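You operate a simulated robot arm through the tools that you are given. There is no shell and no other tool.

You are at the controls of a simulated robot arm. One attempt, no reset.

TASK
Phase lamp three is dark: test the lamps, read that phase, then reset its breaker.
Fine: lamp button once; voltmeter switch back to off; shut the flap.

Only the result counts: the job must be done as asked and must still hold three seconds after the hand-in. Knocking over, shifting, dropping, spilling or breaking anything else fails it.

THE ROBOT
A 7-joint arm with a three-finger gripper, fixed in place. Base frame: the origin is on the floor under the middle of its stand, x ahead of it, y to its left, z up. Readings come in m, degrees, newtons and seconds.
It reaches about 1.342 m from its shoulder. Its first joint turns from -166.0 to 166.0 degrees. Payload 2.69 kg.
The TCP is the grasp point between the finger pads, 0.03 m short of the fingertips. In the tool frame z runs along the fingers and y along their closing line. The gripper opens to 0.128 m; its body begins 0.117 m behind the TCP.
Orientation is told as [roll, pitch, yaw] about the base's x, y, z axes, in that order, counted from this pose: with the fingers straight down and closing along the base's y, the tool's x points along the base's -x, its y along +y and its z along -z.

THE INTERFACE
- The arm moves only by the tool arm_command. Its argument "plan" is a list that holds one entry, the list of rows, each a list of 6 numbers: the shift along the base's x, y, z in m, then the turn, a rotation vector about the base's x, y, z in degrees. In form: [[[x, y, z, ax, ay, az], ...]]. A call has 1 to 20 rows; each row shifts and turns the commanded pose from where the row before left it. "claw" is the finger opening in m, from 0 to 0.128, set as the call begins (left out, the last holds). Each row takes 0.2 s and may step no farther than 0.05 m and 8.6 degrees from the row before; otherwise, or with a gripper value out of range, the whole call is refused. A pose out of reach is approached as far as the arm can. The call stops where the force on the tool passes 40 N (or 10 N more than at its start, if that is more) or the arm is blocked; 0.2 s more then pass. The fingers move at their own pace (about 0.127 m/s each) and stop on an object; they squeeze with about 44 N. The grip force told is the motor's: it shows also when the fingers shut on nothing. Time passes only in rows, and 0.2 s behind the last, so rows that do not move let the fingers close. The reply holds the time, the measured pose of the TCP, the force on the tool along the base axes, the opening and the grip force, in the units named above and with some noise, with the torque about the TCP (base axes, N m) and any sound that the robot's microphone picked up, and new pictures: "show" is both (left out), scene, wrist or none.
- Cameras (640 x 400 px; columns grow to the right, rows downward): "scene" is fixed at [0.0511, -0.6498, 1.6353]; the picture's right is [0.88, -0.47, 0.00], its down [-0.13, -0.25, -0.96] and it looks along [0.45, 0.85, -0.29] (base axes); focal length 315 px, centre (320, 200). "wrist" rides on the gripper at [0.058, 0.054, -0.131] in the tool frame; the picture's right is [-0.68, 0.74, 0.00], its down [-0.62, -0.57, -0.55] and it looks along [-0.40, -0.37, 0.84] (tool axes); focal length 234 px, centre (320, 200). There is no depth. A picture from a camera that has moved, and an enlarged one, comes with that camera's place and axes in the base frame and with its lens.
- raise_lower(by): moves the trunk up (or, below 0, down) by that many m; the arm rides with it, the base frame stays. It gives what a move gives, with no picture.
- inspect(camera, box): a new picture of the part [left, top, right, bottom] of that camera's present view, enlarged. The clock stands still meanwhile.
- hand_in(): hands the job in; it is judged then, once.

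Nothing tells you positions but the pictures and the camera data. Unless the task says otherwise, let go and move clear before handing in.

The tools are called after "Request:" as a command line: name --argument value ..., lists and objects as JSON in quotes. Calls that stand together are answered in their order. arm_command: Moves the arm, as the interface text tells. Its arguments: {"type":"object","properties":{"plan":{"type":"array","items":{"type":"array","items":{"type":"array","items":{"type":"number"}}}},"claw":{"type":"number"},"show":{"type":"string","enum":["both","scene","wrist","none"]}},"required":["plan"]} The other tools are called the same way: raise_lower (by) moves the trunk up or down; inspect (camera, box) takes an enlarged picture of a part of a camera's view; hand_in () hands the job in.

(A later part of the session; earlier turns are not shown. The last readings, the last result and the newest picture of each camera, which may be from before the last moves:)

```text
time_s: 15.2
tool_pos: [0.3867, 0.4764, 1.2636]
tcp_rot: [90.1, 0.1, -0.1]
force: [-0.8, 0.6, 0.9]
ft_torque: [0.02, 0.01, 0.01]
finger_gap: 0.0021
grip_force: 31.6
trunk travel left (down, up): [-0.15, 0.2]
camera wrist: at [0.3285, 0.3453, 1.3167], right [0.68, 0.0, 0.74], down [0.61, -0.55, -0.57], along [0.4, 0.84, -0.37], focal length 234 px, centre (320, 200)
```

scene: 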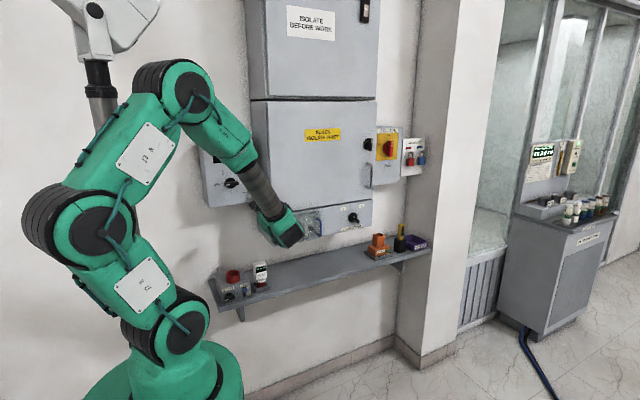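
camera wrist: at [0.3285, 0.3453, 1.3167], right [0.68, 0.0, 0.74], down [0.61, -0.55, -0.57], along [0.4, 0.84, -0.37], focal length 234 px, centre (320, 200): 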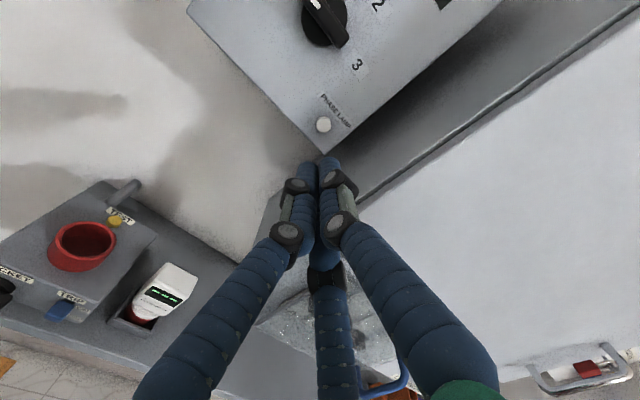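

One clean press, and I'm clear of the button. Next I'll open the fingers partway and line up with the voltmeter knob near [0.311, 0.61, 1.334].

Request:
arm_command --plan '[[[0, -0.02, 0.01, 0, 0, 0], [-0.019, -0.013, 0.015, 0, 0, 0], [-0.019, -0.013, 0.015, 0, 0, 0], [-0.019, 0, 0.015, 0, 0, 0], [-0.019, 0, 0.015, 0, 0, 0], [0, 0, 0, 0, 0, 0]]]' --claw 0.08 --show "both"

Request:
inspect --camera "wrist" --box '[220, 40, 420, 200]'

```text
time_s: 16.6
tool_pos: [0.3073, 0.4312, 1.3334]
tcp_rot: [90.1, 0.1, 0.0]
force: [-0.4, 0.3, -0.5]
ft_torque: [-0.04, 0.0, -0.06]
finger_gap: 0.08
grip_force: 0.1
trunk travel left (down, up): [-0.15, 0.2]
camera wrist: at [0.2496, 0.3, 1.3858], right [0.68, 0.0, 0.74], down [0.62, -0.55, -0.57], along [0.4, 0.84, -0.37], focal length 234 px, centre (320, 200)
```

scene: 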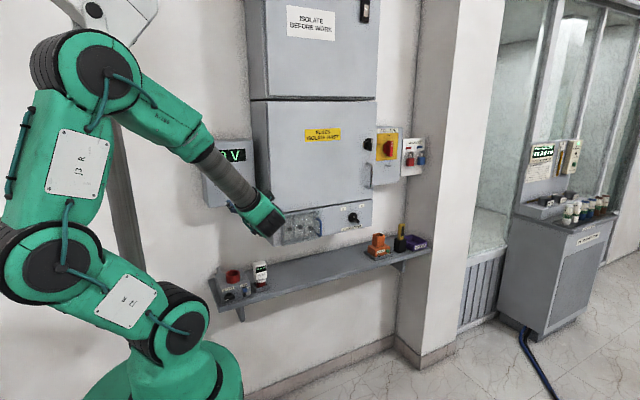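
wrist: 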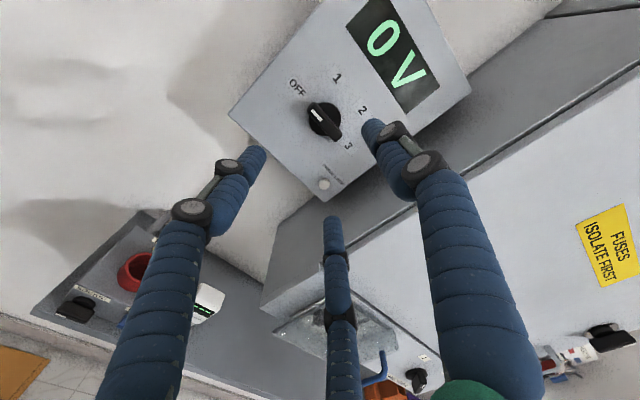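

```text
2.50 times, centred on (320, 120) of wrist
camera zoom: at [0.2496, 0.3, 1.3858], right [0.68, 0.0, 0.74], down [0.62, -0.55, -0.57], along [0.4, 0.84, -0.37], focal length 585 px, centre (320, 400)
```

zoom: 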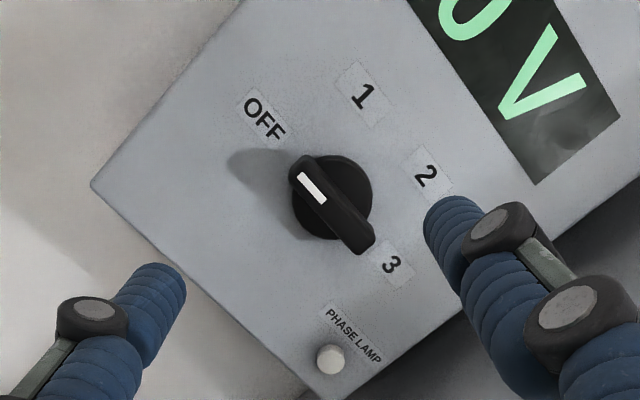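

The bar of the knob is level and centred near [0.312, 0.60, 1.337]. I'll move in with the fingers straddling it above and below.

Request:
arm_command --plan '[[[0.002, 0.025, 0.001, 0, 0, 0], [0.001, 0.025, 0.001, 0, 0, 0], [0, 0.025, 0.001, 0, 0, 0], [0, 0.025, 0, 0, 0, 0], [0, 0.02, 0, 0, 0, 0], [0, 0, 0, 0, 0, 0]]]' --claw 0.08 --show "wrist"

Request:
inspect --camera "wrist" --box '[220, 60, 420, 220]'

```text
time_s: 18.0
tool_pos: [0.3118, 0.552, 1.3345]
tcp_rot: [90.1, 0.0, -0.1]
force: [0.5, -1.0, 0.9]
ft_torque: [0.01, 0.01, 0.03]
finger_gap: 0.0802
grip_force: 0.0
trunk travel left (down, up): [-0.15, 0.2]
camera wrist: at [0.2545, 0.4209, 1.3881], right [0.68, 0.0, 0.74], down [0.62, -0.55, -0.57], along [0.4, 0.84, -0.37], focal length 234 px, centre (320, 200)
```

wrist: 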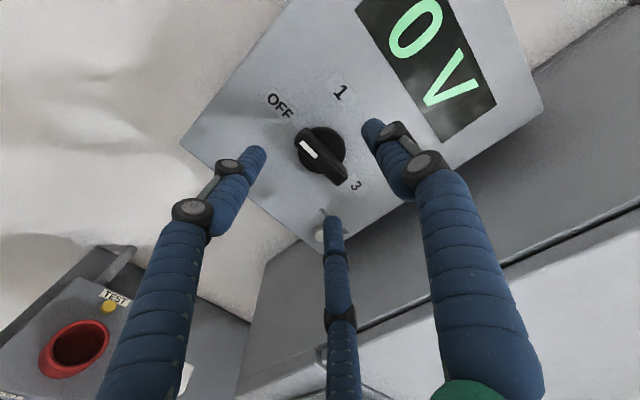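

```text
2.50 times, centred on (320, 140) of wrist
camera zoom: at [0.2545, 0.4209, 1.3881], right [0.68, 0.0, 0.74], down [0.62, -0.55, -0.57], along [0.4, 0.84, -0.37], focal length 585 px, centre (320, 350)
```

zoom: 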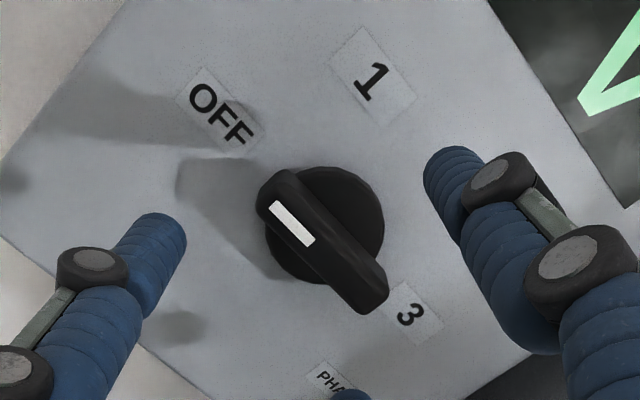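

The three fingers close like a three-jaw chuck: one above and two below at the ends of the bar. Before I engage the knob, I'll back off and check in free space that the wrist can turn the full 180° clockwise.

Request:
arm_command --plan '[[[0, -0.03, 0.001, 0, 0, 0], [0, -0.03, 0.001, 0, 0, 0], [0, 0, 0, 0, 8.57, 0], [0, 0, 0, 0, 8.57, 0], [0, 0, 0, 0, 8.57, 0], [0, 0, 0, 0, 8.57, 0], [0, 0, 0, 0, 8.57, 0], [0, 0, 0, 0, 8.57, 0], [0, 0, 0, 0, 8.57, 0], [0, 0, 0, 0, 8.57, 0], [0, 0, 0, 0, 8.57, 0], [0, 0, 0, 0, 8.57, 0], [0, 0, 0, 0, 4.3, 0]]]' --claw 0.055 --show "both"

```text
time_s: 20.8
tool_pos: [0.3134, 0.4897, 1.3384]
tcp_rot: [-90.6, 89.8, 179.3]
force: [-0.3, 0.3, 0.1]
ft_torque: [0.01, -0.02, -0.03]
finger_gap: 0.0552
grip_force: 0.1
trunk travel left (down, up): [-0.15, 0.2]
camera wrist: at [0.366, 0.36, 1.3959], right [0.73, 0.0, -0.68], down [-0.57, -0.55, -0.61], along [-0.37, 0.84, -0.4], focal length 234 px, centre (320, 200)
```

scene: 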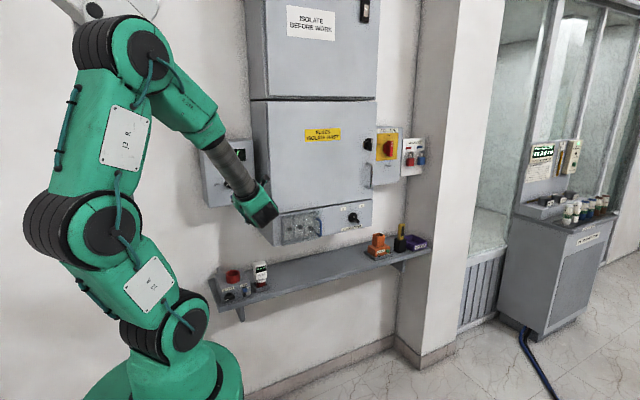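
wrist: 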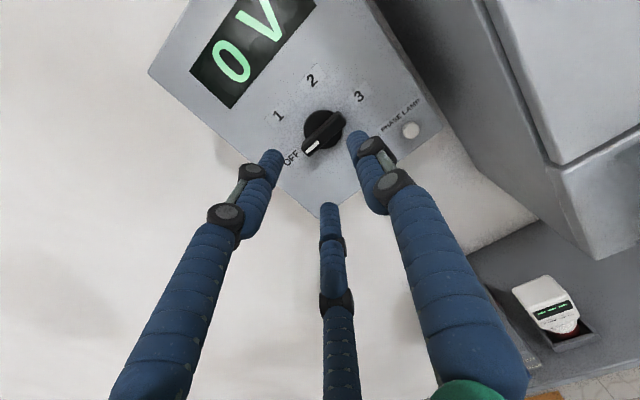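

The first 90° went fine. I'll continue with the other 90°.

Request:
arm_command --plan '[[[0, 0, 0, 0, 8.57, 0], [0, 0, 0, 0, 8.57, 0], [0, 0, 0, 0, 8.57, 0], [0, 0, 0, 0, 8.57, 0], [0, 0, 0, 0, 8.57, 0], [0, 0, 0, 0, 8.57, 0], [0, 0, 0, 0, 8.57, 0], [0, 0, 0, 0, 8.57, 0], [0, 0, 0, 0, 8.57, 0], [0, 0, 0, 0, 8.57, 0], [0, 0, 0, 0, 4.3, 0]]]' --claw 0.055 --show "both"

```text
time_s: 23.2
tool_pos: [0.3124, 0.4913, 1.3368]
tcp_rot: [-89.9, -0.1, 180.0]
force: [0.4, 0.4, 0.0]
ft_torque: [0.02, -0.02, 0.0]
finger_gap: 0.055
grip_force: 0.1
trunk travel left (down, up): [-0.15, 0.2]
camera wrist: at [0.371, 0.3604, 1.2842], right [-0.68, 0.0, -0.73], down [-0.61, -0.55, 0.57], along [-0.4, 0.84, 0.37], focal length 234 px, centre (320, 200)
```

scene: 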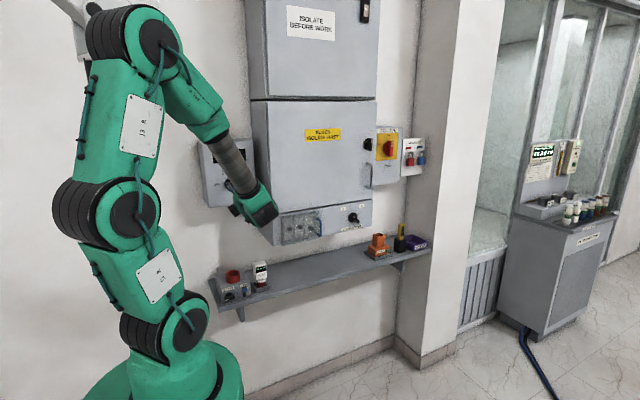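
wrist: 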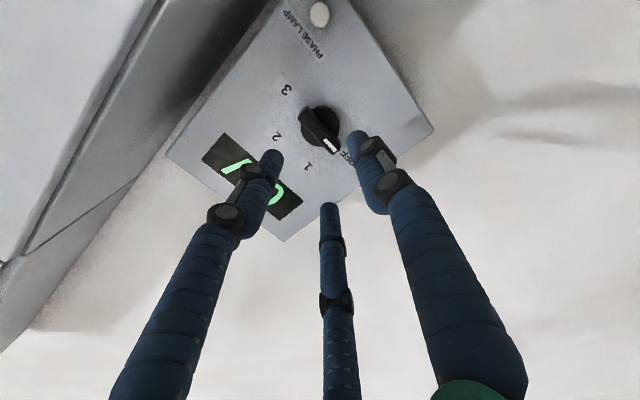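

The full 180° clockwise turn is reachable. This opposite viewpoint also helps locate the knob, so I'll zoom in here before turning back.

Request:
inspect --camera "wrist" --box '[250, 80, 410, 180]'

Request:
arm_command --plan '[[[0, 0, 0, 0, -8.57, 0], [0, 0, 0, 0, -8.57, 0], [0, 0, 0, 0, -8.57, 0], [0, 0, 0, 0, -8.57, 0], [0, 0, 0, 0, -8.57, 0], [0, 0, 0, 0, -8.57, 0], [0, 0, 0, 0, -8.57, 0], [0, 0, 0, 0, -8.57, 0], [0, 0, 0, 0, -8.57, 0], [0, 0, 0, 0, -8.57, 0], [0, 0, 0, 0, -8.6, 0], [0, 0, 0, 0, -8.57, 0], [0, 0, 0, 0, -8.57, 0], [0, 0, 0, 0, -8.57, 0], [0, 0, 0, 0, -8.57, 0], [0, 0, 0, 0, -8.57, 0], [0, 0, 0, 0, -8.57, 0], [0, 0, 0, 0, -8.57, 0], [0, 0, 0, 0, -8.57, 0], [0, 0, 0, 0, -8.57, 0]]]' --claw 0.06 --show "none"

```text
4.00 times, centred on (330, 130) of wrist
camera zoom: at [0.371, 0.3604, 1.2842], right [-0.68, 0.0, -0.73], down [-0.61, -0.55, 0.57], along [-0.4, 0.84, 0.37], focal length 937 px, centre (280, 480)
```

zoom: 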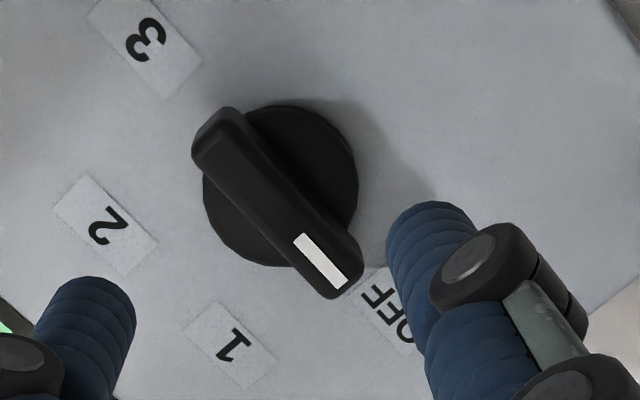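

```text
time_s: 27.4
tool_pos: [0.3124, 0.4907, 1.3368]
tcp_rot: [90.1, 8.5, 0.0]
force: [-0.2, 0.3, 0.2]
ft_torque: [0.01, 0.01, 0.0]
finger_gap: 0.0602
grip_force: 0.1
trunk travel left (down, up): [-0.15, 0.2]
```

The knob bar triangulates to about [0.315, 0.615, 1.335]. I'll finish turning back to thumb-up and advance to just short of the knob.

Request:
arm_command --plan '[[[0.001, 0, 0, 0, -8.55, 0], [0.001, 0.025, 0, 0, 0, 0], [0, 0.025, 0, 0, 0, 0], [0, 0.025, 0, 0, 0, 0], [0, 0, 0, 0, 0, 0]]]' --claw 0.06 --show "wrist"

Request:
inspect --camera "wrist" --box '[240, 80, 400, 200]'

```text
time_s: 28.6
tool_pos: [0.3151, 0.5643, 1.3372]
tcp_rot: [90.1, 0.1, 0.0]
force: [-1.0, 0.7, -1.3]
ft_torque: [0.0, 0.0, -0.01]
finger_gap: 0.06
grip_force: 0.0
trunk travel left (down, up): [-0.15, 0.2]
camera wrist: at [0.2572, 0.4347, 1.3909], right [0.68, 0.0, 0.74], down [0.62, -0.55, -0.57], along [0.4, 0.84, -0.37], focal length 234 px, centre (320, 200)
```

wrist: 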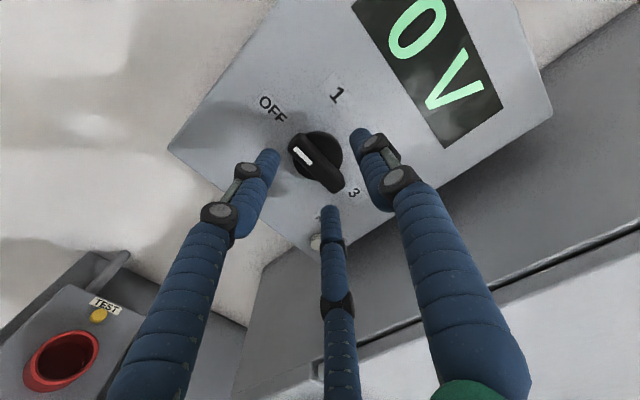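

```text
3.33 times, centred on (320, 140) of wrist
camera zoom: at [0.2572, 0.4347, 1.3909], right [0.68, 0.0, 0.74], down [0.62, -0.55, -0.57], along [0.4, 0.84, -0.37], focal length 781 px, centre (320, 400)
```

zoom: 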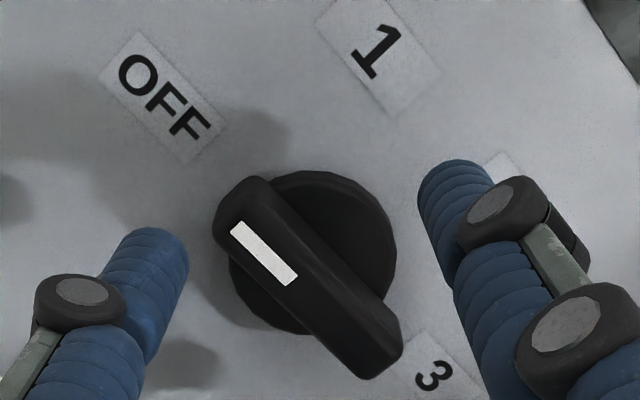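

The fingers clear the bar all round. I'll move forward to straddle it and check the clearances again.

Request:
arm_command --plan '[[[0, 0.01, -0.001, 0, 0, 0], [0, 0.01, 0, 0, 0, 0], [0, 0.008, 0, 0, 0, 0], [0, 0, 0, 0, 0, 0]]]' --claw 0.06 --show "wrist"

Request:
inspect --camera "wrist" --box '[240, 100, 400, 220]'

```text
time_s: 29.6
tool_pos: [0.315, 0.594, 1.3367]
tcp_rot: [90.1, 0.1, 0.0]
force: [1.1, 0.5, 0.3]
ft_torque: [-0.01, 0.03, 0.02]
finger_gap: 0.0597
grip_force: 0.0
trunk travel left (down, up): [-0.15, 0.2]
camera wrist: at [0.2571, 0.4633, 1.39], right [0.68, 0.0, 0.74], down [0.61, -0.55, -0.57], along [0.4, 0.84, -0.37], focal length 234 px, centre (320, 200)
```

wrist: 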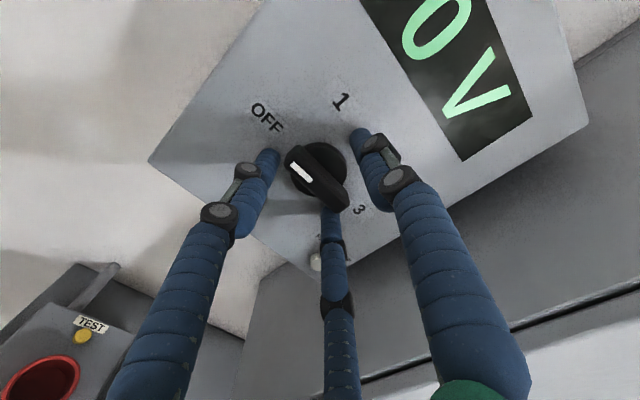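

```text
3.33 times, centred on (320, 160) of wrist
camera zoom: at [0.2571, 0.4633, 1.39], right [0.68, 0.0, 0.74], down [0.61, -0.55, -0.57], along [0.4, 0.84, -0.37], focal length 781 px, centre (320, 333)
```

zoom: 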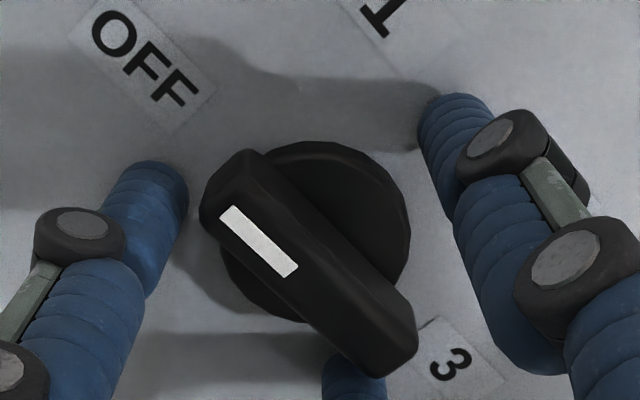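

The tips now overlap the bar depth. I'll go 5 mm deeper and close the fingers lightly around the bar.

Request:
arm_command --plan '[[[0, 0.005, -0.001, 0, 0, 0], [0, 0, 0, 0, 0, 0], [0, 0, 0, 0, 0, 0]]]' --claw 0.045 --show "wrist"

Request:
inspect --camera "wrist" --box '[240, 100, 400, 220]'

```text
time_s: 30.4
tool_pos: [0.3152, 0.5984, 1.3342]
tcp_rot: [90.2, 0.2, 0.1]
force: [0.7, -6.8, -1.9]
ft_torque: [-0.18, -0.13, 0.08]
finger_gap: 0.0463
grip_force: 0.7
trunk travel left (down, up): [-0.15, 0.2]
camera wrist: at [0.2571, 0.4678, 1.3887], right [0.68, 0.0, 0.74], down [0.61, -0.55, -0.57], along [0.4, 0.84, -0.37], focal length 234 px, centre (320, 200)
```

wrist: 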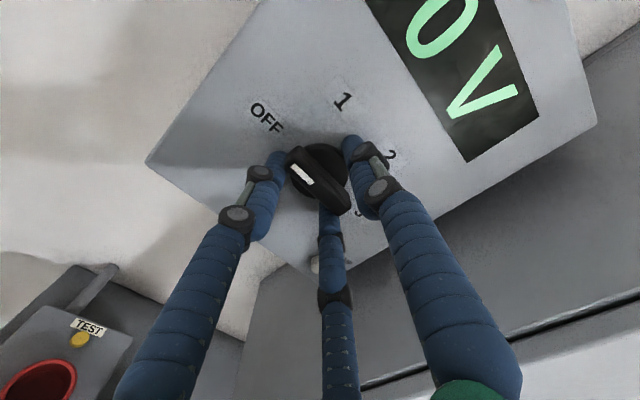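

```text
3.33 times, centred on (320, 160) of wrist
camera zoom: at [0.2571, 0.4678, 1.3887], right [0.68, 0.0, 0.74], down [0.61, -0.55, -0.57], along [0.4, 0.84, -0.37], focal length 781 px, centre (320, 333)
```

zoom: 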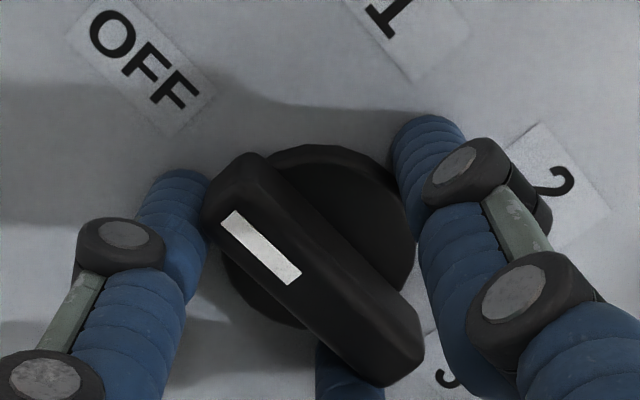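

There's a 7 N push along y, so the tips are touching the knob's base disc. I'll back off 4 mm and then start turning clockwise in a short test.

Request:
arm_command --plan '[[[0, -0.004, 0.001, 0, 0, 0], [0, 0, 0, 0, 0, 0], [0, 0, 0, 0, 6, 0], [0, 0, 0, 0, 8, 0], [0, 0, 0, 0, 8, 0], [0, 0, 0, 0, 8, 0], [0, 0, 0, 0, 0, 0]]]' --claw 0.045 --show "wrist"

Request:
inspect --camera "wrist" --box '[240, 100, 400, 220]'

```text
time_s: 32.0
tool_pos: [0.3134, 0.5938, 1.3366]
tcp_rot: [90.2, 30.1, 0.1]
force: [-11.0, 1.4, 1.8]
ft_torque: [0.17, 0.02, 0.25]
finger_gap: 0.053
grip_force: 5.9
trunk travel left (down, up): [-0.15, 0.2]
camera wrist: at [0.2898, 0.4643, 1.413], right [0.95, 0.0, 0.3], down [0.25, -0.55, -0.8], along [0.16, 0.84, -0.52], focal length 234 px, centre (320, 200)
```

wrist: 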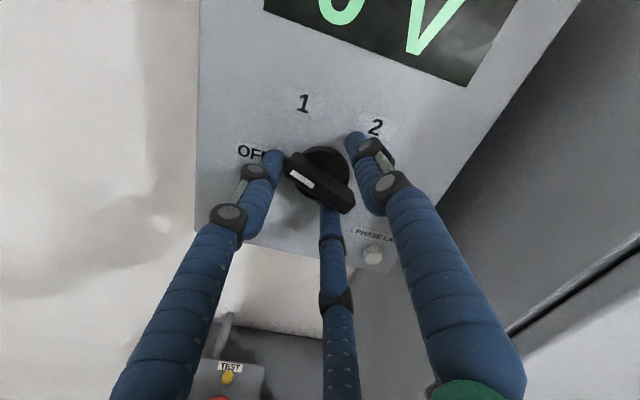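

```text
3.33 times, centred on (320, 160) of wrist
camera zoom: at [0.2898, 0.4643, 1.413], right [0.95, 0.0, 0.3], down [0.25, -0.55, -0.8], along [0.16, 0.84, -0.52], focal length 781 px, centre (320, 333)
```

zoom: 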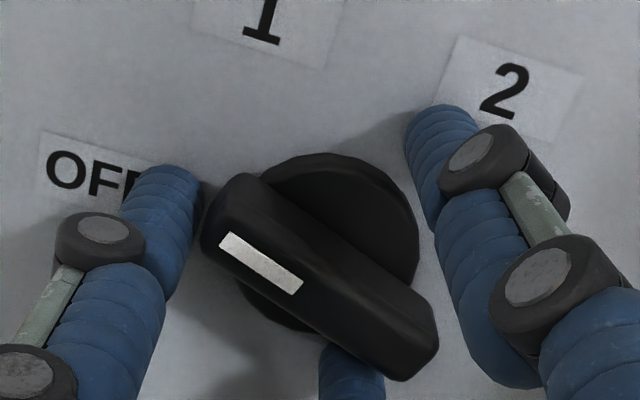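

The bar has followed about 24° clockwise, with the left finger pushing its end. I'll tighten the fingers slightly for a surer hold and keep turning.

Request:
arm_command --plan '[[[0, 0, 0, 0, 0, 0], [0, 0, 0, 0, 8, 0], [0, 0, 0, 0, 8, 0], [0, 0, 0, 0, 8, 0], [0, 0, 0, 0, 0, 0]]]' --claw 0.038 --show "wrist"

Request:
inspect --camera "wrist" --box '[240, 100, 400, 220]'

```text
time_s: 33.2
tool_pos: [0.3137, 0.5947, 1.3383]
tcp_rot: [90.2, 54.1, 0.1]
force: [-17.0, 2.2, 10.3]
ft_torque: [0.39, 0.05, 0.19]
finger_gap: 0.0516
grip_force: 10.0
trunk travel left (down, up): [-0.15, 0.2]
camera wrist: at [0.3224, 0.4642, 1.4167], right [0.99, 0.0, -0.12], down [-0.1, -0.55, -0.83], along [-0.06, 0.84, -0.54], focal length 234 px, centre (320, 200)
```

wrist: 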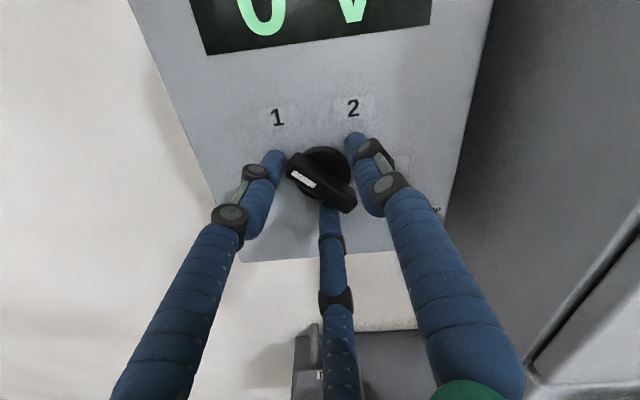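

```text
3.33 times, centred on (320, 160) of wrist
camera zoom: at [0.3224, 0.4642, 1.4167], right [0.99, 0.0, -0.12], down [-0.1, -0.55, -0.83], along [-0.06, 0.84, -0.54], focal length 781 px, centre (320, 333)
```

zoom: 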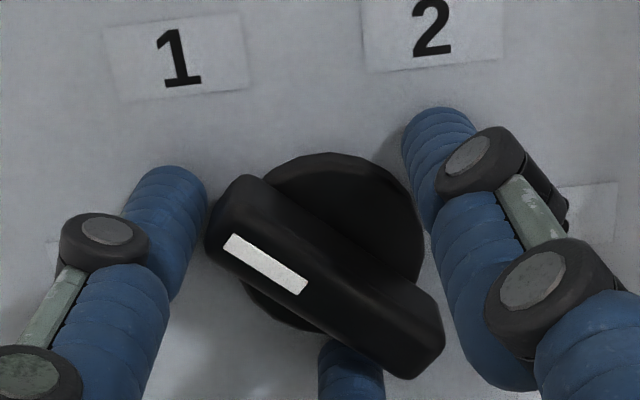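

The bar is following the hand; a sideways force shows I'm slightly off the knob's axis. I'll nudge the hand toward (-x, +z) to relieve it, relax the squeeze and keep turning.

Request:
arm_command --plan '[[[-0.0015, 0, 0.001, 0, 0, 0], [0, 0, 0, 0, 8, 0], [0, 0, 0, 0, 8, 0], [0, 0, 0, 0, 8, 0], [0, 0, 0, 0, 0, 0]]]' --claw 0.043 --show "wrist"

Request:
inspect --camera "wrist" --box '[240, 100, 400, 220]'

```text
time_s: 34.4
tool_pos: [0.3128, 0.5949, 1.3368]
tcp_rot: [90.2, 78.0, 0.2]
force: [-8.4, -2.0, 6.8]
ft_torque: [0.25, -0.04, 0.2]
finger_gap: 0.0503
grip_force: 5.2
trunk travel left (down, up): [-0.15, 0.2]
camera wrist: at [0.353, 0.464, 1.4062], right [0.86, 0.0, -0.51], down [-0.43, -0.55, -0.72], along [-0.28, 0.84, -0.47], focal length 234 px, centre (320, 200)
```

wrist: 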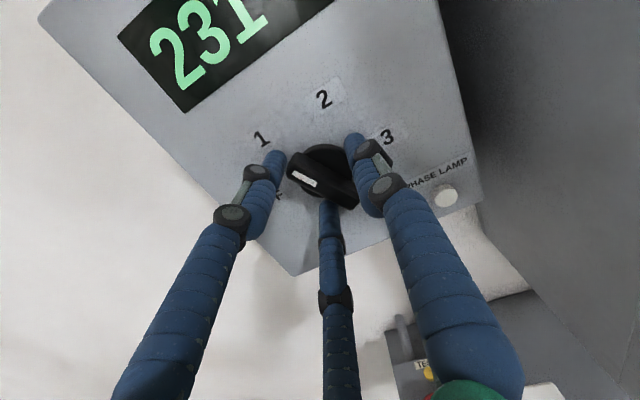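

```text
3.33 times, centred on (320, 160) of wrist
camera zoom: at [0.353, 0.464, 1.4062], right [0.86, 0.0, -0.51], down [-0.43, -0.55, -0.72], along [-0.28, 0.84, -0.47], focal length 781 px, centre (320, 333)
```

zoom: 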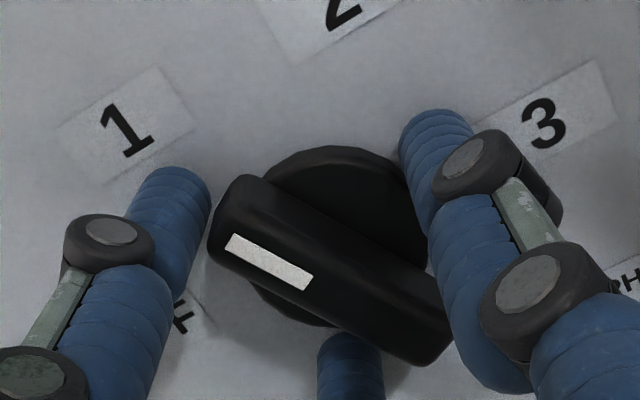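

The meter shows 231 V on phase 1, so the switch is working. I'll keep turning toward 2 and 3 with small corrections.

Request:
arm_command --plan '[[[-0.001, 0, 0.001, 0, 0, 0], [0, 0, 0, 0, 8, 0], [0, 0, 0, 0, 8, 0], [0, 0, 0, 0, 8, 0], [0, 0, 0, 0, 8, 0], [0, 0, 0, 0, 0, 0]]]' --claw 0.04 --show "wrist"

Request:
inspect --camera "wrist" --box '[240, 100, 400, 220]'

```text
time_s: 35.8
tool_pos: [0.3132, 0.5951, 1.3397]
tcp_rot: [-90.3, 69.8, 179.4]
force: [21.3, 5.7, 21.5]
ft_torque: [0.15, -0.13, -1.21]
finger_gap: 0.0458
grip_force: 44.6
trunk travel left (down, up): [-0.15, 0.2]
camera wrist: at [0.384, 0.4638, 1.3764], right [0.46, 0.0, -0.89], down [-0.75, -0.54, -0.38], along [-0.48, 0.84, -0.25], focal length 234 px, centre (320, 200)
```

wrist: 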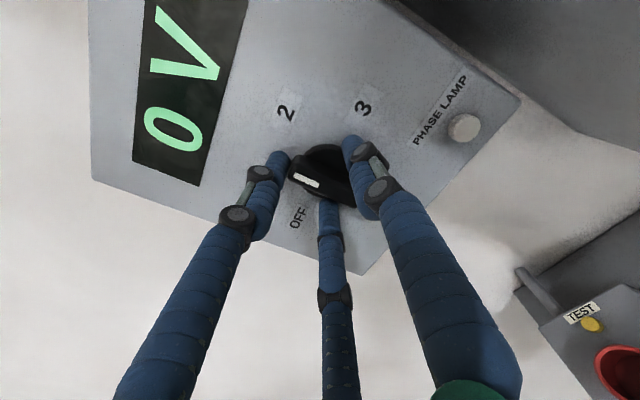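

```text
3.33 times, centred on (320, 160) of wrist
camera zoom: at [0.384, 0.4638, 1.3764], right [0.46, 0.0, -0.89], down [-0.75, -0.54, -0.38], along [-0.48, 0.84, -0.25], focal length 781 px, centre (320, 333)
```

zoom: 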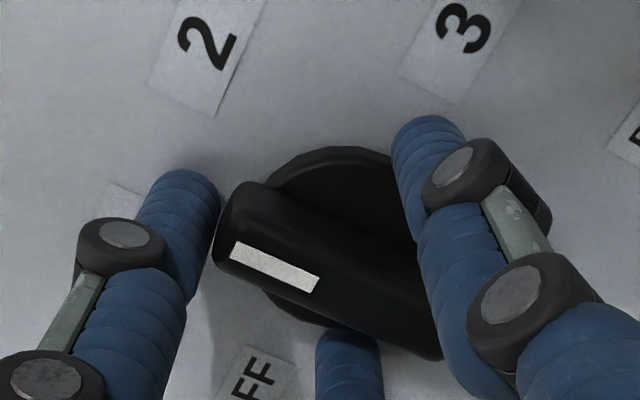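

The bar is lagging (about 91° of 110°) and the finger is wedging on its end. I'll open up, see where the bar settles and re-grip squarely.

Request:
arm_command --plan '[[[0, 0, 0, 0, 0, 0], [0, 0, 0, 0, 0, 0], [0, 0, 0, 0, 0, 0]]]' --claw 0.068 --show "wrist"

Request:
inspect --camera "wrist" --box '[240, 100, 400, 220]'

```text
time_s: 36.6
tool_pos: [0.3127, 0.5945, 1.3376]
tcp_rot: [-89.7, 69.8, -179.9]
force: [-0.2, -0.1, 1.1]
ft_torque: [0.06, -0.04, 0.02]
finger_gap: 0.0681
grip_force: 0.0
trunk travel left (down, up): [-0.15, 0.2]
camera wrist: at [0.3819, 0.4641, 1.3747], right [0.46, 0.0, -0.89], down [-0.74, -0.55, -0.38], along [-0.49, 0.84, -0.25], focal length 234 px, centre (320, 200)
```

wrist: 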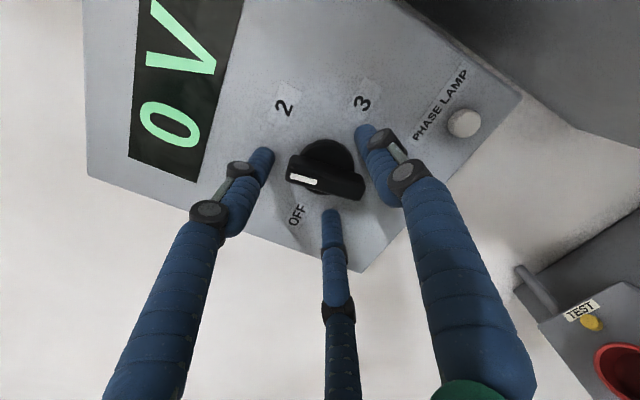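

```text
3.33 times, centred on (320, 160) of wrist
camera zoom: at [0.3819, 0.4641, 1.3747], right [0.46, 0.0, -0.89], down [-0.74, -0.55, -0.38], along [-0.49, 0.84, -0.25], focal length 781 px, centre (320, 333)
```

zoom: 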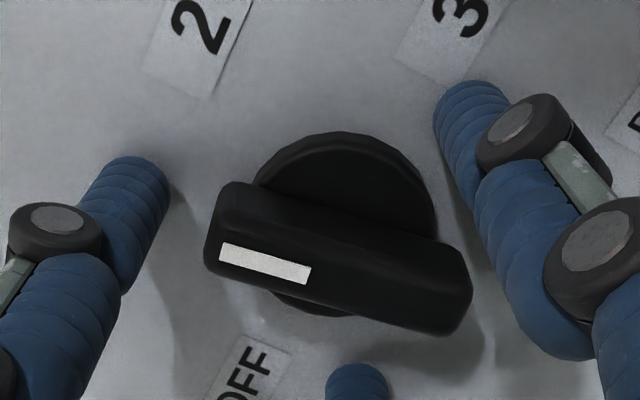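

The bar has settled at about 79° (no reading), so the knob has no strong detents. I'll re-grip with the left finger squarely under the marker half of the bar. To do that I'll turn the hand back behind the bar, then offset about 1 cm from the axis.

Request:
arm_command --plan '[[[0.0005, 0, 0, 0, -7.2, 0], [0.0005, 0, 0, 0, -7.2, 0], [0.0005, 0, 0, 0, -7.2, 0], [0.0005, 0, 0, 0, -7.2, 0], [0.0005, 0, -0.001, 0, -7.2, 0], [0.0015, 0, -0.005, 0, 0, 0], [0.0013, 0, -0.005, 0, 0, 0], [0, 0, 0, 0, 0, 0]]]' --claw 0.068 --show "wrist"

Request:
inspect --camera "wrist" --box '[240, 100, 400, 220]'

```text
time_s: 38.4
tool_pos: [0.3181, 0.5944, 1.3276]
tcp_rot: [90.1, 74.1, 0.0]
force: [-0.9, 0.4, 0.9]
ft_torque: [-0.03, 0.0, 0.0]
finger_gap: 0.068
grip_force: 0.0
trunk travel left (down, up): [-0.15, 0.2]
camera wrist: at [0.3529, 0.4642, 1.3988], right [0.89, 0.0, -0.45], down [-0.38, -0.55, -0.75], along [-0.24, 0.84, -0.49], focal length 234 px, centre (320, 200)
```

wrist: 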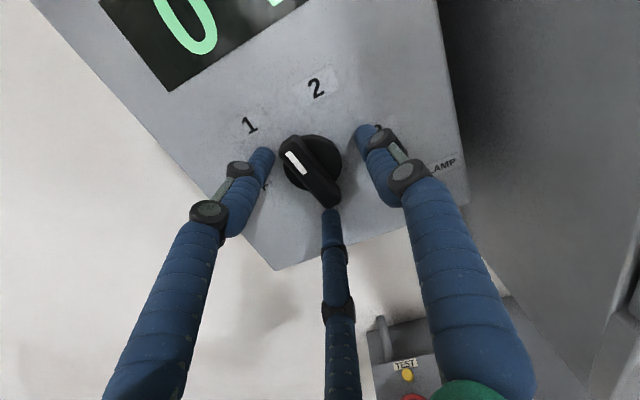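

```text
3.33 times, centred on (320, 160) of wrist
camera zoom: at [0.3529, 0.4642, 1.3988], right [0.89, 0.0, -0.45], down [-0.38, -0.55, -0.75], along [-0.24, 0.84, -0.49], focal length 781 px, centre (320, 333)
```

zoom: 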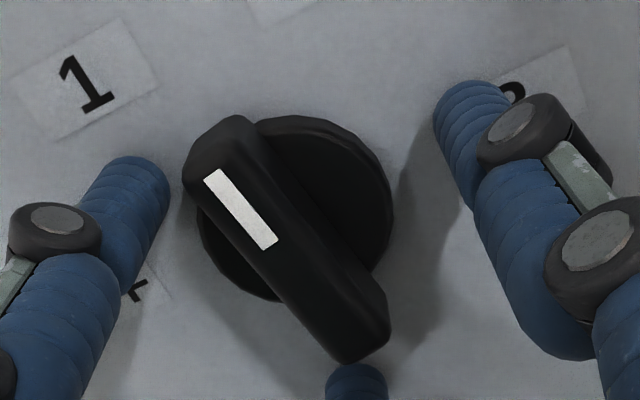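

The left finger is now well behind the marker half of the bar. I'll close to a fixed opening and sweep clockwise along an arc about the knob's axis.

Request:
arm_command --plan '[[[0, 0, 0, 0, 0, 0], [0, 0, 0, 0, 0, 0], [-0.0014, 0, -0.0003, 0, 8, 0], [-0.0014, 0, -0.0001, 0, 8, 0], [-0.0014, 0, 0.0001, 0, 8, 0], [-0.0014, 0, 0.0003, 0, 8, 0], [-0.0013, 0, 0.0005, 0, 8, 0]]]' --claw 0.046 --show "wrist"

Request:
inspect --camera "wrist" --box '[240, 100, 400, 220]'

```text
time_s: 40.0
tool_pos: [0.3109, 0.5937, 1.3286]
tcp_rot: [-90.1, 65.7, 179.9]
force: [0.3, -3.3, 9.6]
ft_torque: [0.35, 0.01, 0.05]
finger_gap: 0.0522
grip_force: 4.9
trunk travel left (down, up): [-0.15, 0.2]
camera wrist: at [0.3836, 0.4638, 1.3603], right [0.4, 0.0, -0.92], down [-0.77, -0.55, -0.33], along [-0.5, 0.84, -0.22], focal length 234 px, centre (320, 200)
```

wrist: 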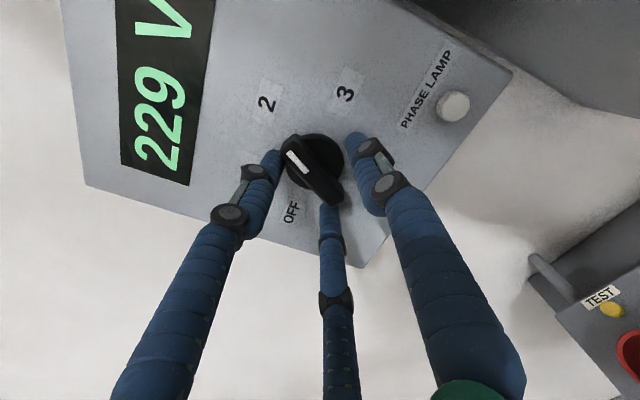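

```text
3.33 times, centred on (320, 160) of wrist
camera zoom: at [0.3836, 0.4638, 1.3603], right [0.4, 0.0, -0.92], down [-0.77, -0.55, -0.33], along [-0.5, 0.84, -0.22], focal length 781 px, centre (320, 333)
```

zoom: 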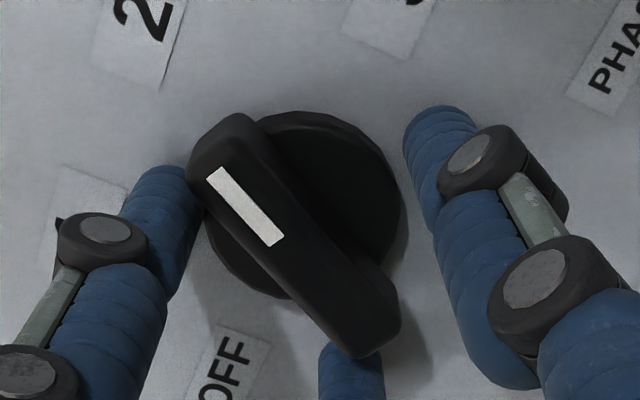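

The meter now reads 229 V on phase 2 and the push is clean. I'll continue the arc toward 3.

Request:
arm_command --plan '[[[-0.0012, 0, 0.0007, 0, 8, 0], [-0.0011, 0, 0.0008, 0, 8, 0], [-0.001, 0, 0.001, 0, 8, 0], [-0.0009, 0, 0.0011, 0, 8, 0], [-0.0007, 0, 0.0012, 0, 8, 0]]]' --claw 0.046 --show "wrist"

Request:
inspect --camera "wrist" --box '[240, 100, 400, 220]'

```text
time_s: 41.2
tool_pos: [0.3059, 0.5938, 1.3332]
tcp_rot: [-89.9, 25.8, 179.9]
force: [5.0, -1.8, 10.1]
ft_torque: [0.4, -0.07, -0.1]
finger_gap: 0.0531
grip_force: 5.0
trunk travel left (down, up): [-0.15, 0.2]
camera wrist: at [0.3815, 0.4637, 1.3106], right [-0.29, 0.0, -0.96], down [-0.8, -0.55, 0.24], along [-0.52, 0.84, 0.16], focal length 234 px, centre (320, 200)
```

wrist: 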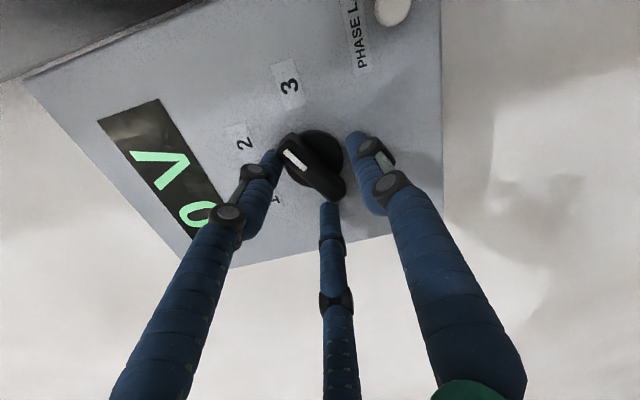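

```text
3.33 times, centred on (320, 160) of wrist
camera zoom: at [0.3815, 0.4637, 1.3106], right [-0.29, 0.0, -0.96], down [-0.8, -0.55, 0.24], along [-0.52, 0.84, 0.16], focal length 781 px, centre (320, 333)
```

zoom: 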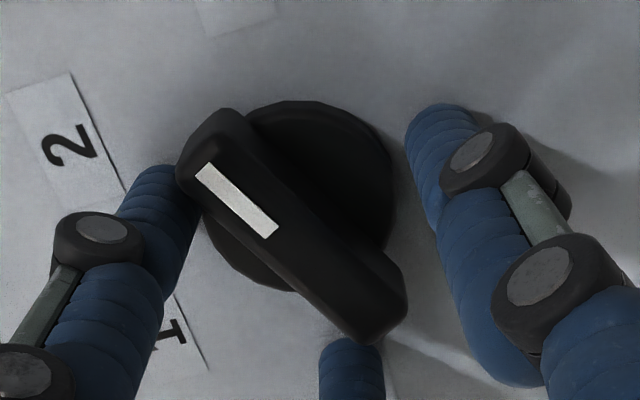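

The bar is around 155° and following well. I'll go on to position 3.

Request:
arm_command --plan '[[[-0.0005, 0, 0.0013, 0, 8, 0], [-0.0003, 0, 0.0013, 0, 8, 0], [-0.0001, 0, 0.0014, 0, 8, 0], [0, 0, 0.0003, 0, 2, 0], [0, 0, 0, 0, 0, 0]]]' --claw 0.046 --show "wrist"

Request:
inspect --camera "wrist" --box '[240, 100, 400, 220]'

```text
time_s: 42.4
tool_pos: [0.3055, 0.5938, 1.3366]
tcp_rot: [-89.9, -0.2, 179.9]
force: [10.5, -5.2, 7.9]
ft_torque: [0.24, -0.08, -0.43]
finger_gap: 0.0548
grip_force: 6.5
trunk travel left (down, up): [-0.15, 0.2]
camera wrist: at [0.3635, 0.4637, 1.2836], right [-0.68, 0.0, -0.73], down [-0.61, -0.55, 0.57], along [-0.4, 0.84, 0.37], focal length 234 px, centre (320, 200)
```

wrist: 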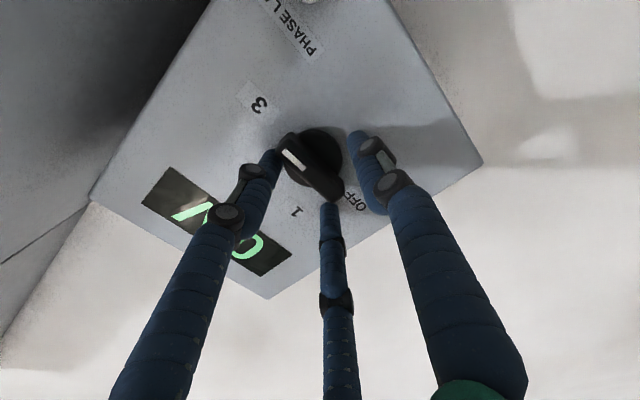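

```text
3.33 times, centred on (320, 160) of wrist
camera zoom: at [0.3635, 0.4637, 1.2836], right [-0.68, 0.0, -0.73], down [-0.61, -0.55, 0.57], along [-0.4, 0.84, 0.37], focal length 781 px, centre (320, 333)
```

zoom: 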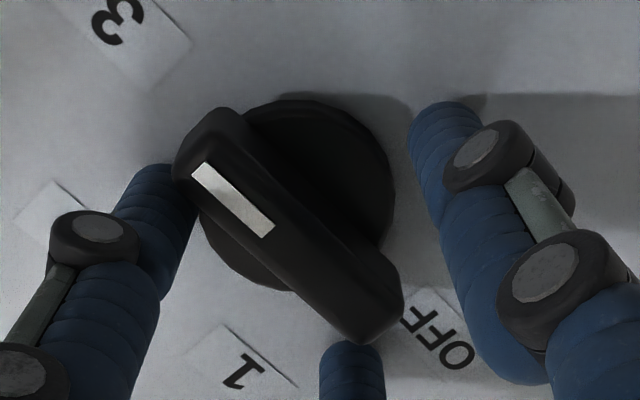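

The marker now points at 3 (about 180°). I'll zoom in on the display for the phase 3 reading.

Request:
inspect --camera "wrist" --box '[120, 150, 320, 310]'

Request:
inspect --camera "scene" --box '[190, 130, 290, 230]'

```text
2.50 times, centred on (220, 230) of wrist
camera zoom: at [0.3635, 0.4637, 1.2836], right [-0.68, 0.0, -0.73], down [-0.61, -0.55, 0.57], along [-0.4, 0.84, 0.37], focal length 585 px, centre (570, 125)
```

zoom: 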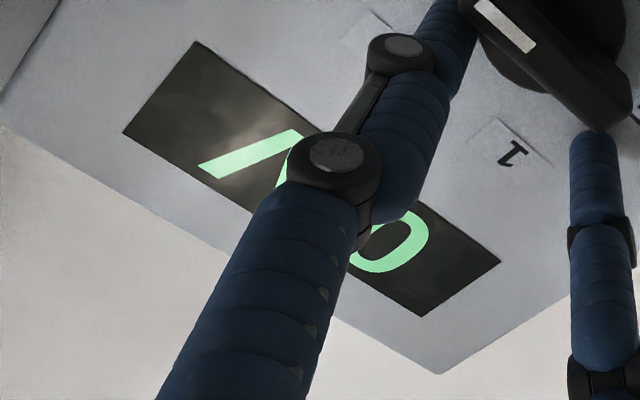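

```text
4.00 times, centred on (240, 180) of scene
camera zoom: at [0.0511, -0.6498, 1.6353], right [0.88, -0.47, 0.0], down [-0.13, -0.25, -0.96], along [0.45, 0.85, -0.29], focal length 1262 px, centre (640, 280)
```

zoom: 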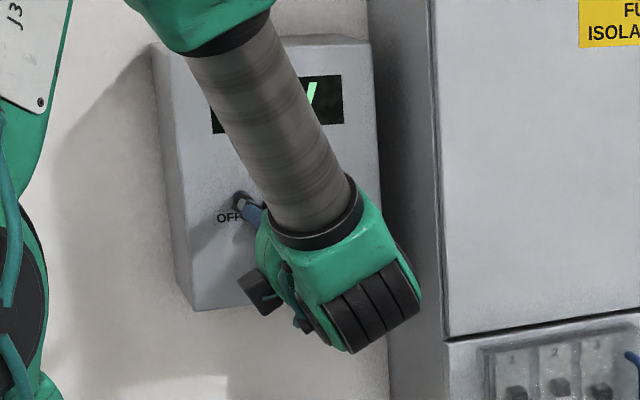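

Phase 3 reads 0 V, which is the dead phase. I'll open the fingers to see the pointer clearly and give the reading some time.

Request:
arm_command --plan '[[[0, 0, 0, 0, 0, 0], [0, 0, 0, 0, 0, 0], [0, 0, 0, 0, 0, 0], [0, 0, 0, 0, 0, 0], [0, 0, 0, 0, 0, 0]]]' --claw 0.068 --show "wrist"

Request:
inspect --camera "wrist" --box '[200, 60, 400, 220]'

```text
time_s: 43.6
tool_pos: [0.3039, 0.5949, 1.3364]
tcp_rot: [-89.9, -0.1, 180.1]
force: [-0.5, 0.1, 0.7]
ft_torque: [0.0, 0.03, 0.0]
finger_gap: 0.0678
grip_force: 0.2
trunk travel left (down, up): [-0.15, 0.2]
camera wrist: at [0.3629, 0.4644, 1.2836], right [-0.68, 0.0, -0.74], down [-0.62, -0.55, 0.57], along [-0.4, 0.84, 0.37], focal length 234 px, centre (320, 200)
```

wrist: 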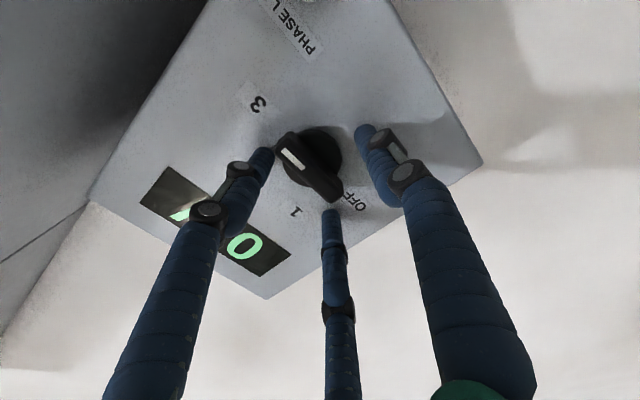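

```text
2.50 times, centred on (300, 140) of wrist
camera zoom: at [0.3629, 0.4644, 1.2836], right [-0.68, 0.0, -0.74], down [-0.62, -0.55, 0.57], along [-0.4, 0.84, 0.37], focal length 585 px, centre (370, 350)
```

zoom: 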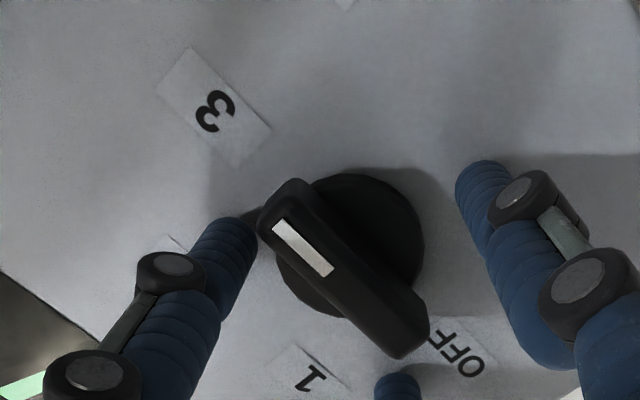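

The pointer is squarely at 3 and the meter reads 0 V, so that phase is read. To return to OFF I'll shift the open hand so the opposite finger sits under the marker's far half, then push counter-clockwise.

Request:
arm_command --plan '[[[0.007, 0, 0, 0, 0, 0], [0.007, 0, -0.0005, 0, 0, 0], [0.006, 0, -0.0005, 0, 0, 0], [0, 0, 0, 0, 0, 0]]]' --claw 0.068 --show "wrist"

Request:
inspect --camera "wrist" --box '[240, 100, 400, 220]'

Request:
inspect --camera "wrist" --box '[120, 150, 320, 310]'

```text
time_s: 44.6
tool_pos: [0.3246, 0.5946, 1.3357]
tcp_rot: [-89.8, 0.0, 180.0]
force: [1.0, 0.1, -0.8]
ft_torque: [0.02, -0.01, -0.02]
finger_gap: 0.0679
grip_force: 0.0
trunk travel left (down, up): [-0.15, 0.2]
camera wrist: at [0.3828, 0.4642, 1.2825], right [-0.68, 0.0, -0.74], down [-0.62, -0.55, 0.57], along [-0.4, 0.84, 0.37], focal length 234 px, centre (320, 200)
```

wrist: 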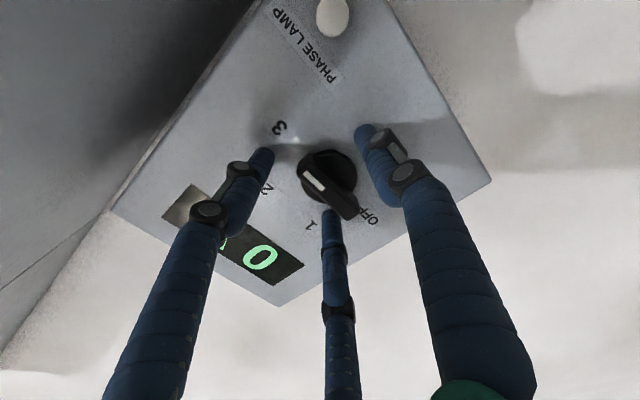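

```text
3.33 times, centred on (320, 160) of wrist
camera zoom: at [0.3828, 0.4642, 1.2825], right [-0.68, 0.0, -0.74], down [-0.62, -0.55, 0.57], along [-0.4, 0.84, 0.37], focal length 781 px, centre (320, 333)
```

zoom: 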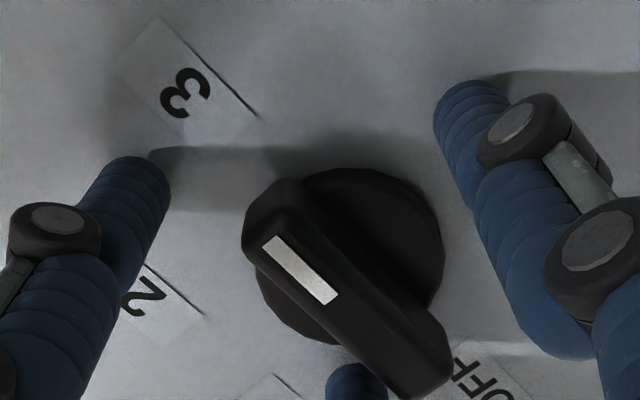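

```text
2.50 times, centred on (220, 230) of wrist
camera zoom: at [0.3828, 0.4642, 1.2825], right [-0.68, 0.0, -0.74], down [-0.62, -0.55, 0.57], along [-0.4, 0.84, 0.37], focal length 585 px, centre (570, 125)
```

zoom: 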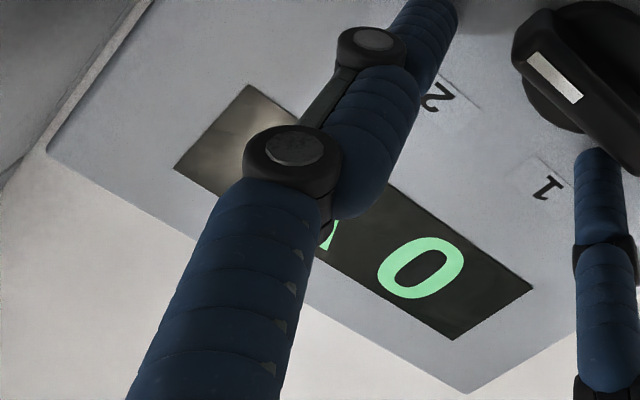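

The display is confirmed at 0 V on phase 3. I'll close to the working opening and push counter-clockwise back toward OFF.

Request:
arm_command --plan '[[[0, 0, 0, 0, 0, 0], [0, 0, 0, 0, 0, 0], [-0.0001, 0, 0.0014, 0, -8, 0], [-0.0003, 0, 0.0014, 0, -8, 0], [-0.0005, 0, 0.0013, 0, -8, 0], [-0.0007, 0, 0.0012, 0, -8, 0], [0, 0, 0, 0, 0, 0]]]' --claw 0.046 --show "wrist"

Request:
inspect --camera "wrist" --box '[240, 100, 400, 220]'

```text
time_s: 46.2
tool_pos: [0.3216, 0.5945, 1.3407]
tcp_rot: [-89.8, 32.1, -180.0]
force: [-11.6, -1.5, 1.7]
ft_torque: [-0.02, 0.07, 0.4]
finger_gap: 0.0546
grip_force: 6.1
trunk travel left (down, up): [-0.15, 0.2]
camera wrist: at [0.3997, 0.464, 1.3268], right [-0.18, 0.0, -0.98], down [-0.82, -0.55, 0.15], along [-0.54, 0.84, 0.1], focal length 234 px, centre (320, 200)
```

wrist: 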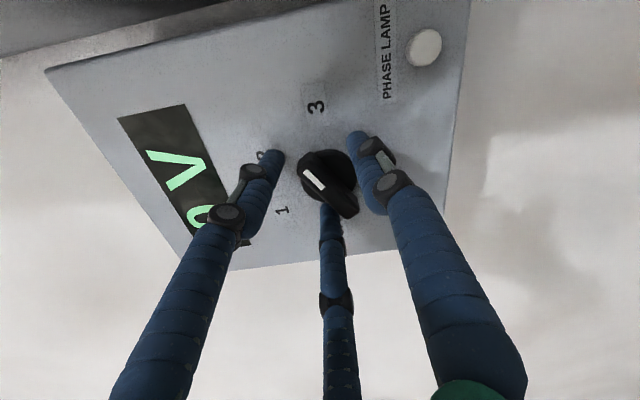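

```text
3.33 times, centred on (320, 160) of wrist
camera zoom: at [0.3997, 0.464, 1.3268], right [-0.18, 0.0, -0.98], down [-0.82, -0.55, 0.15], along [-0.54, 0.84, 0.1], focal length 781 px, centre (320, 333)
```

zoom: 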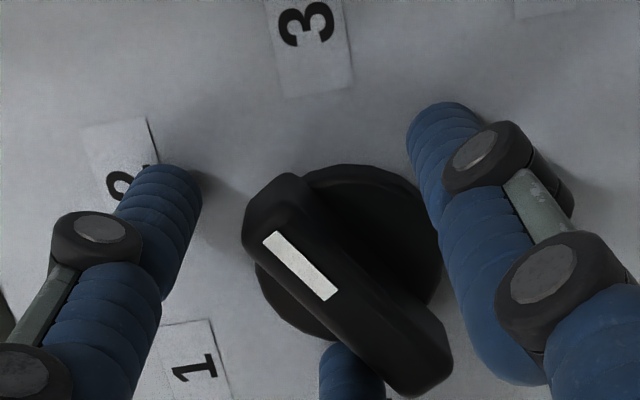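

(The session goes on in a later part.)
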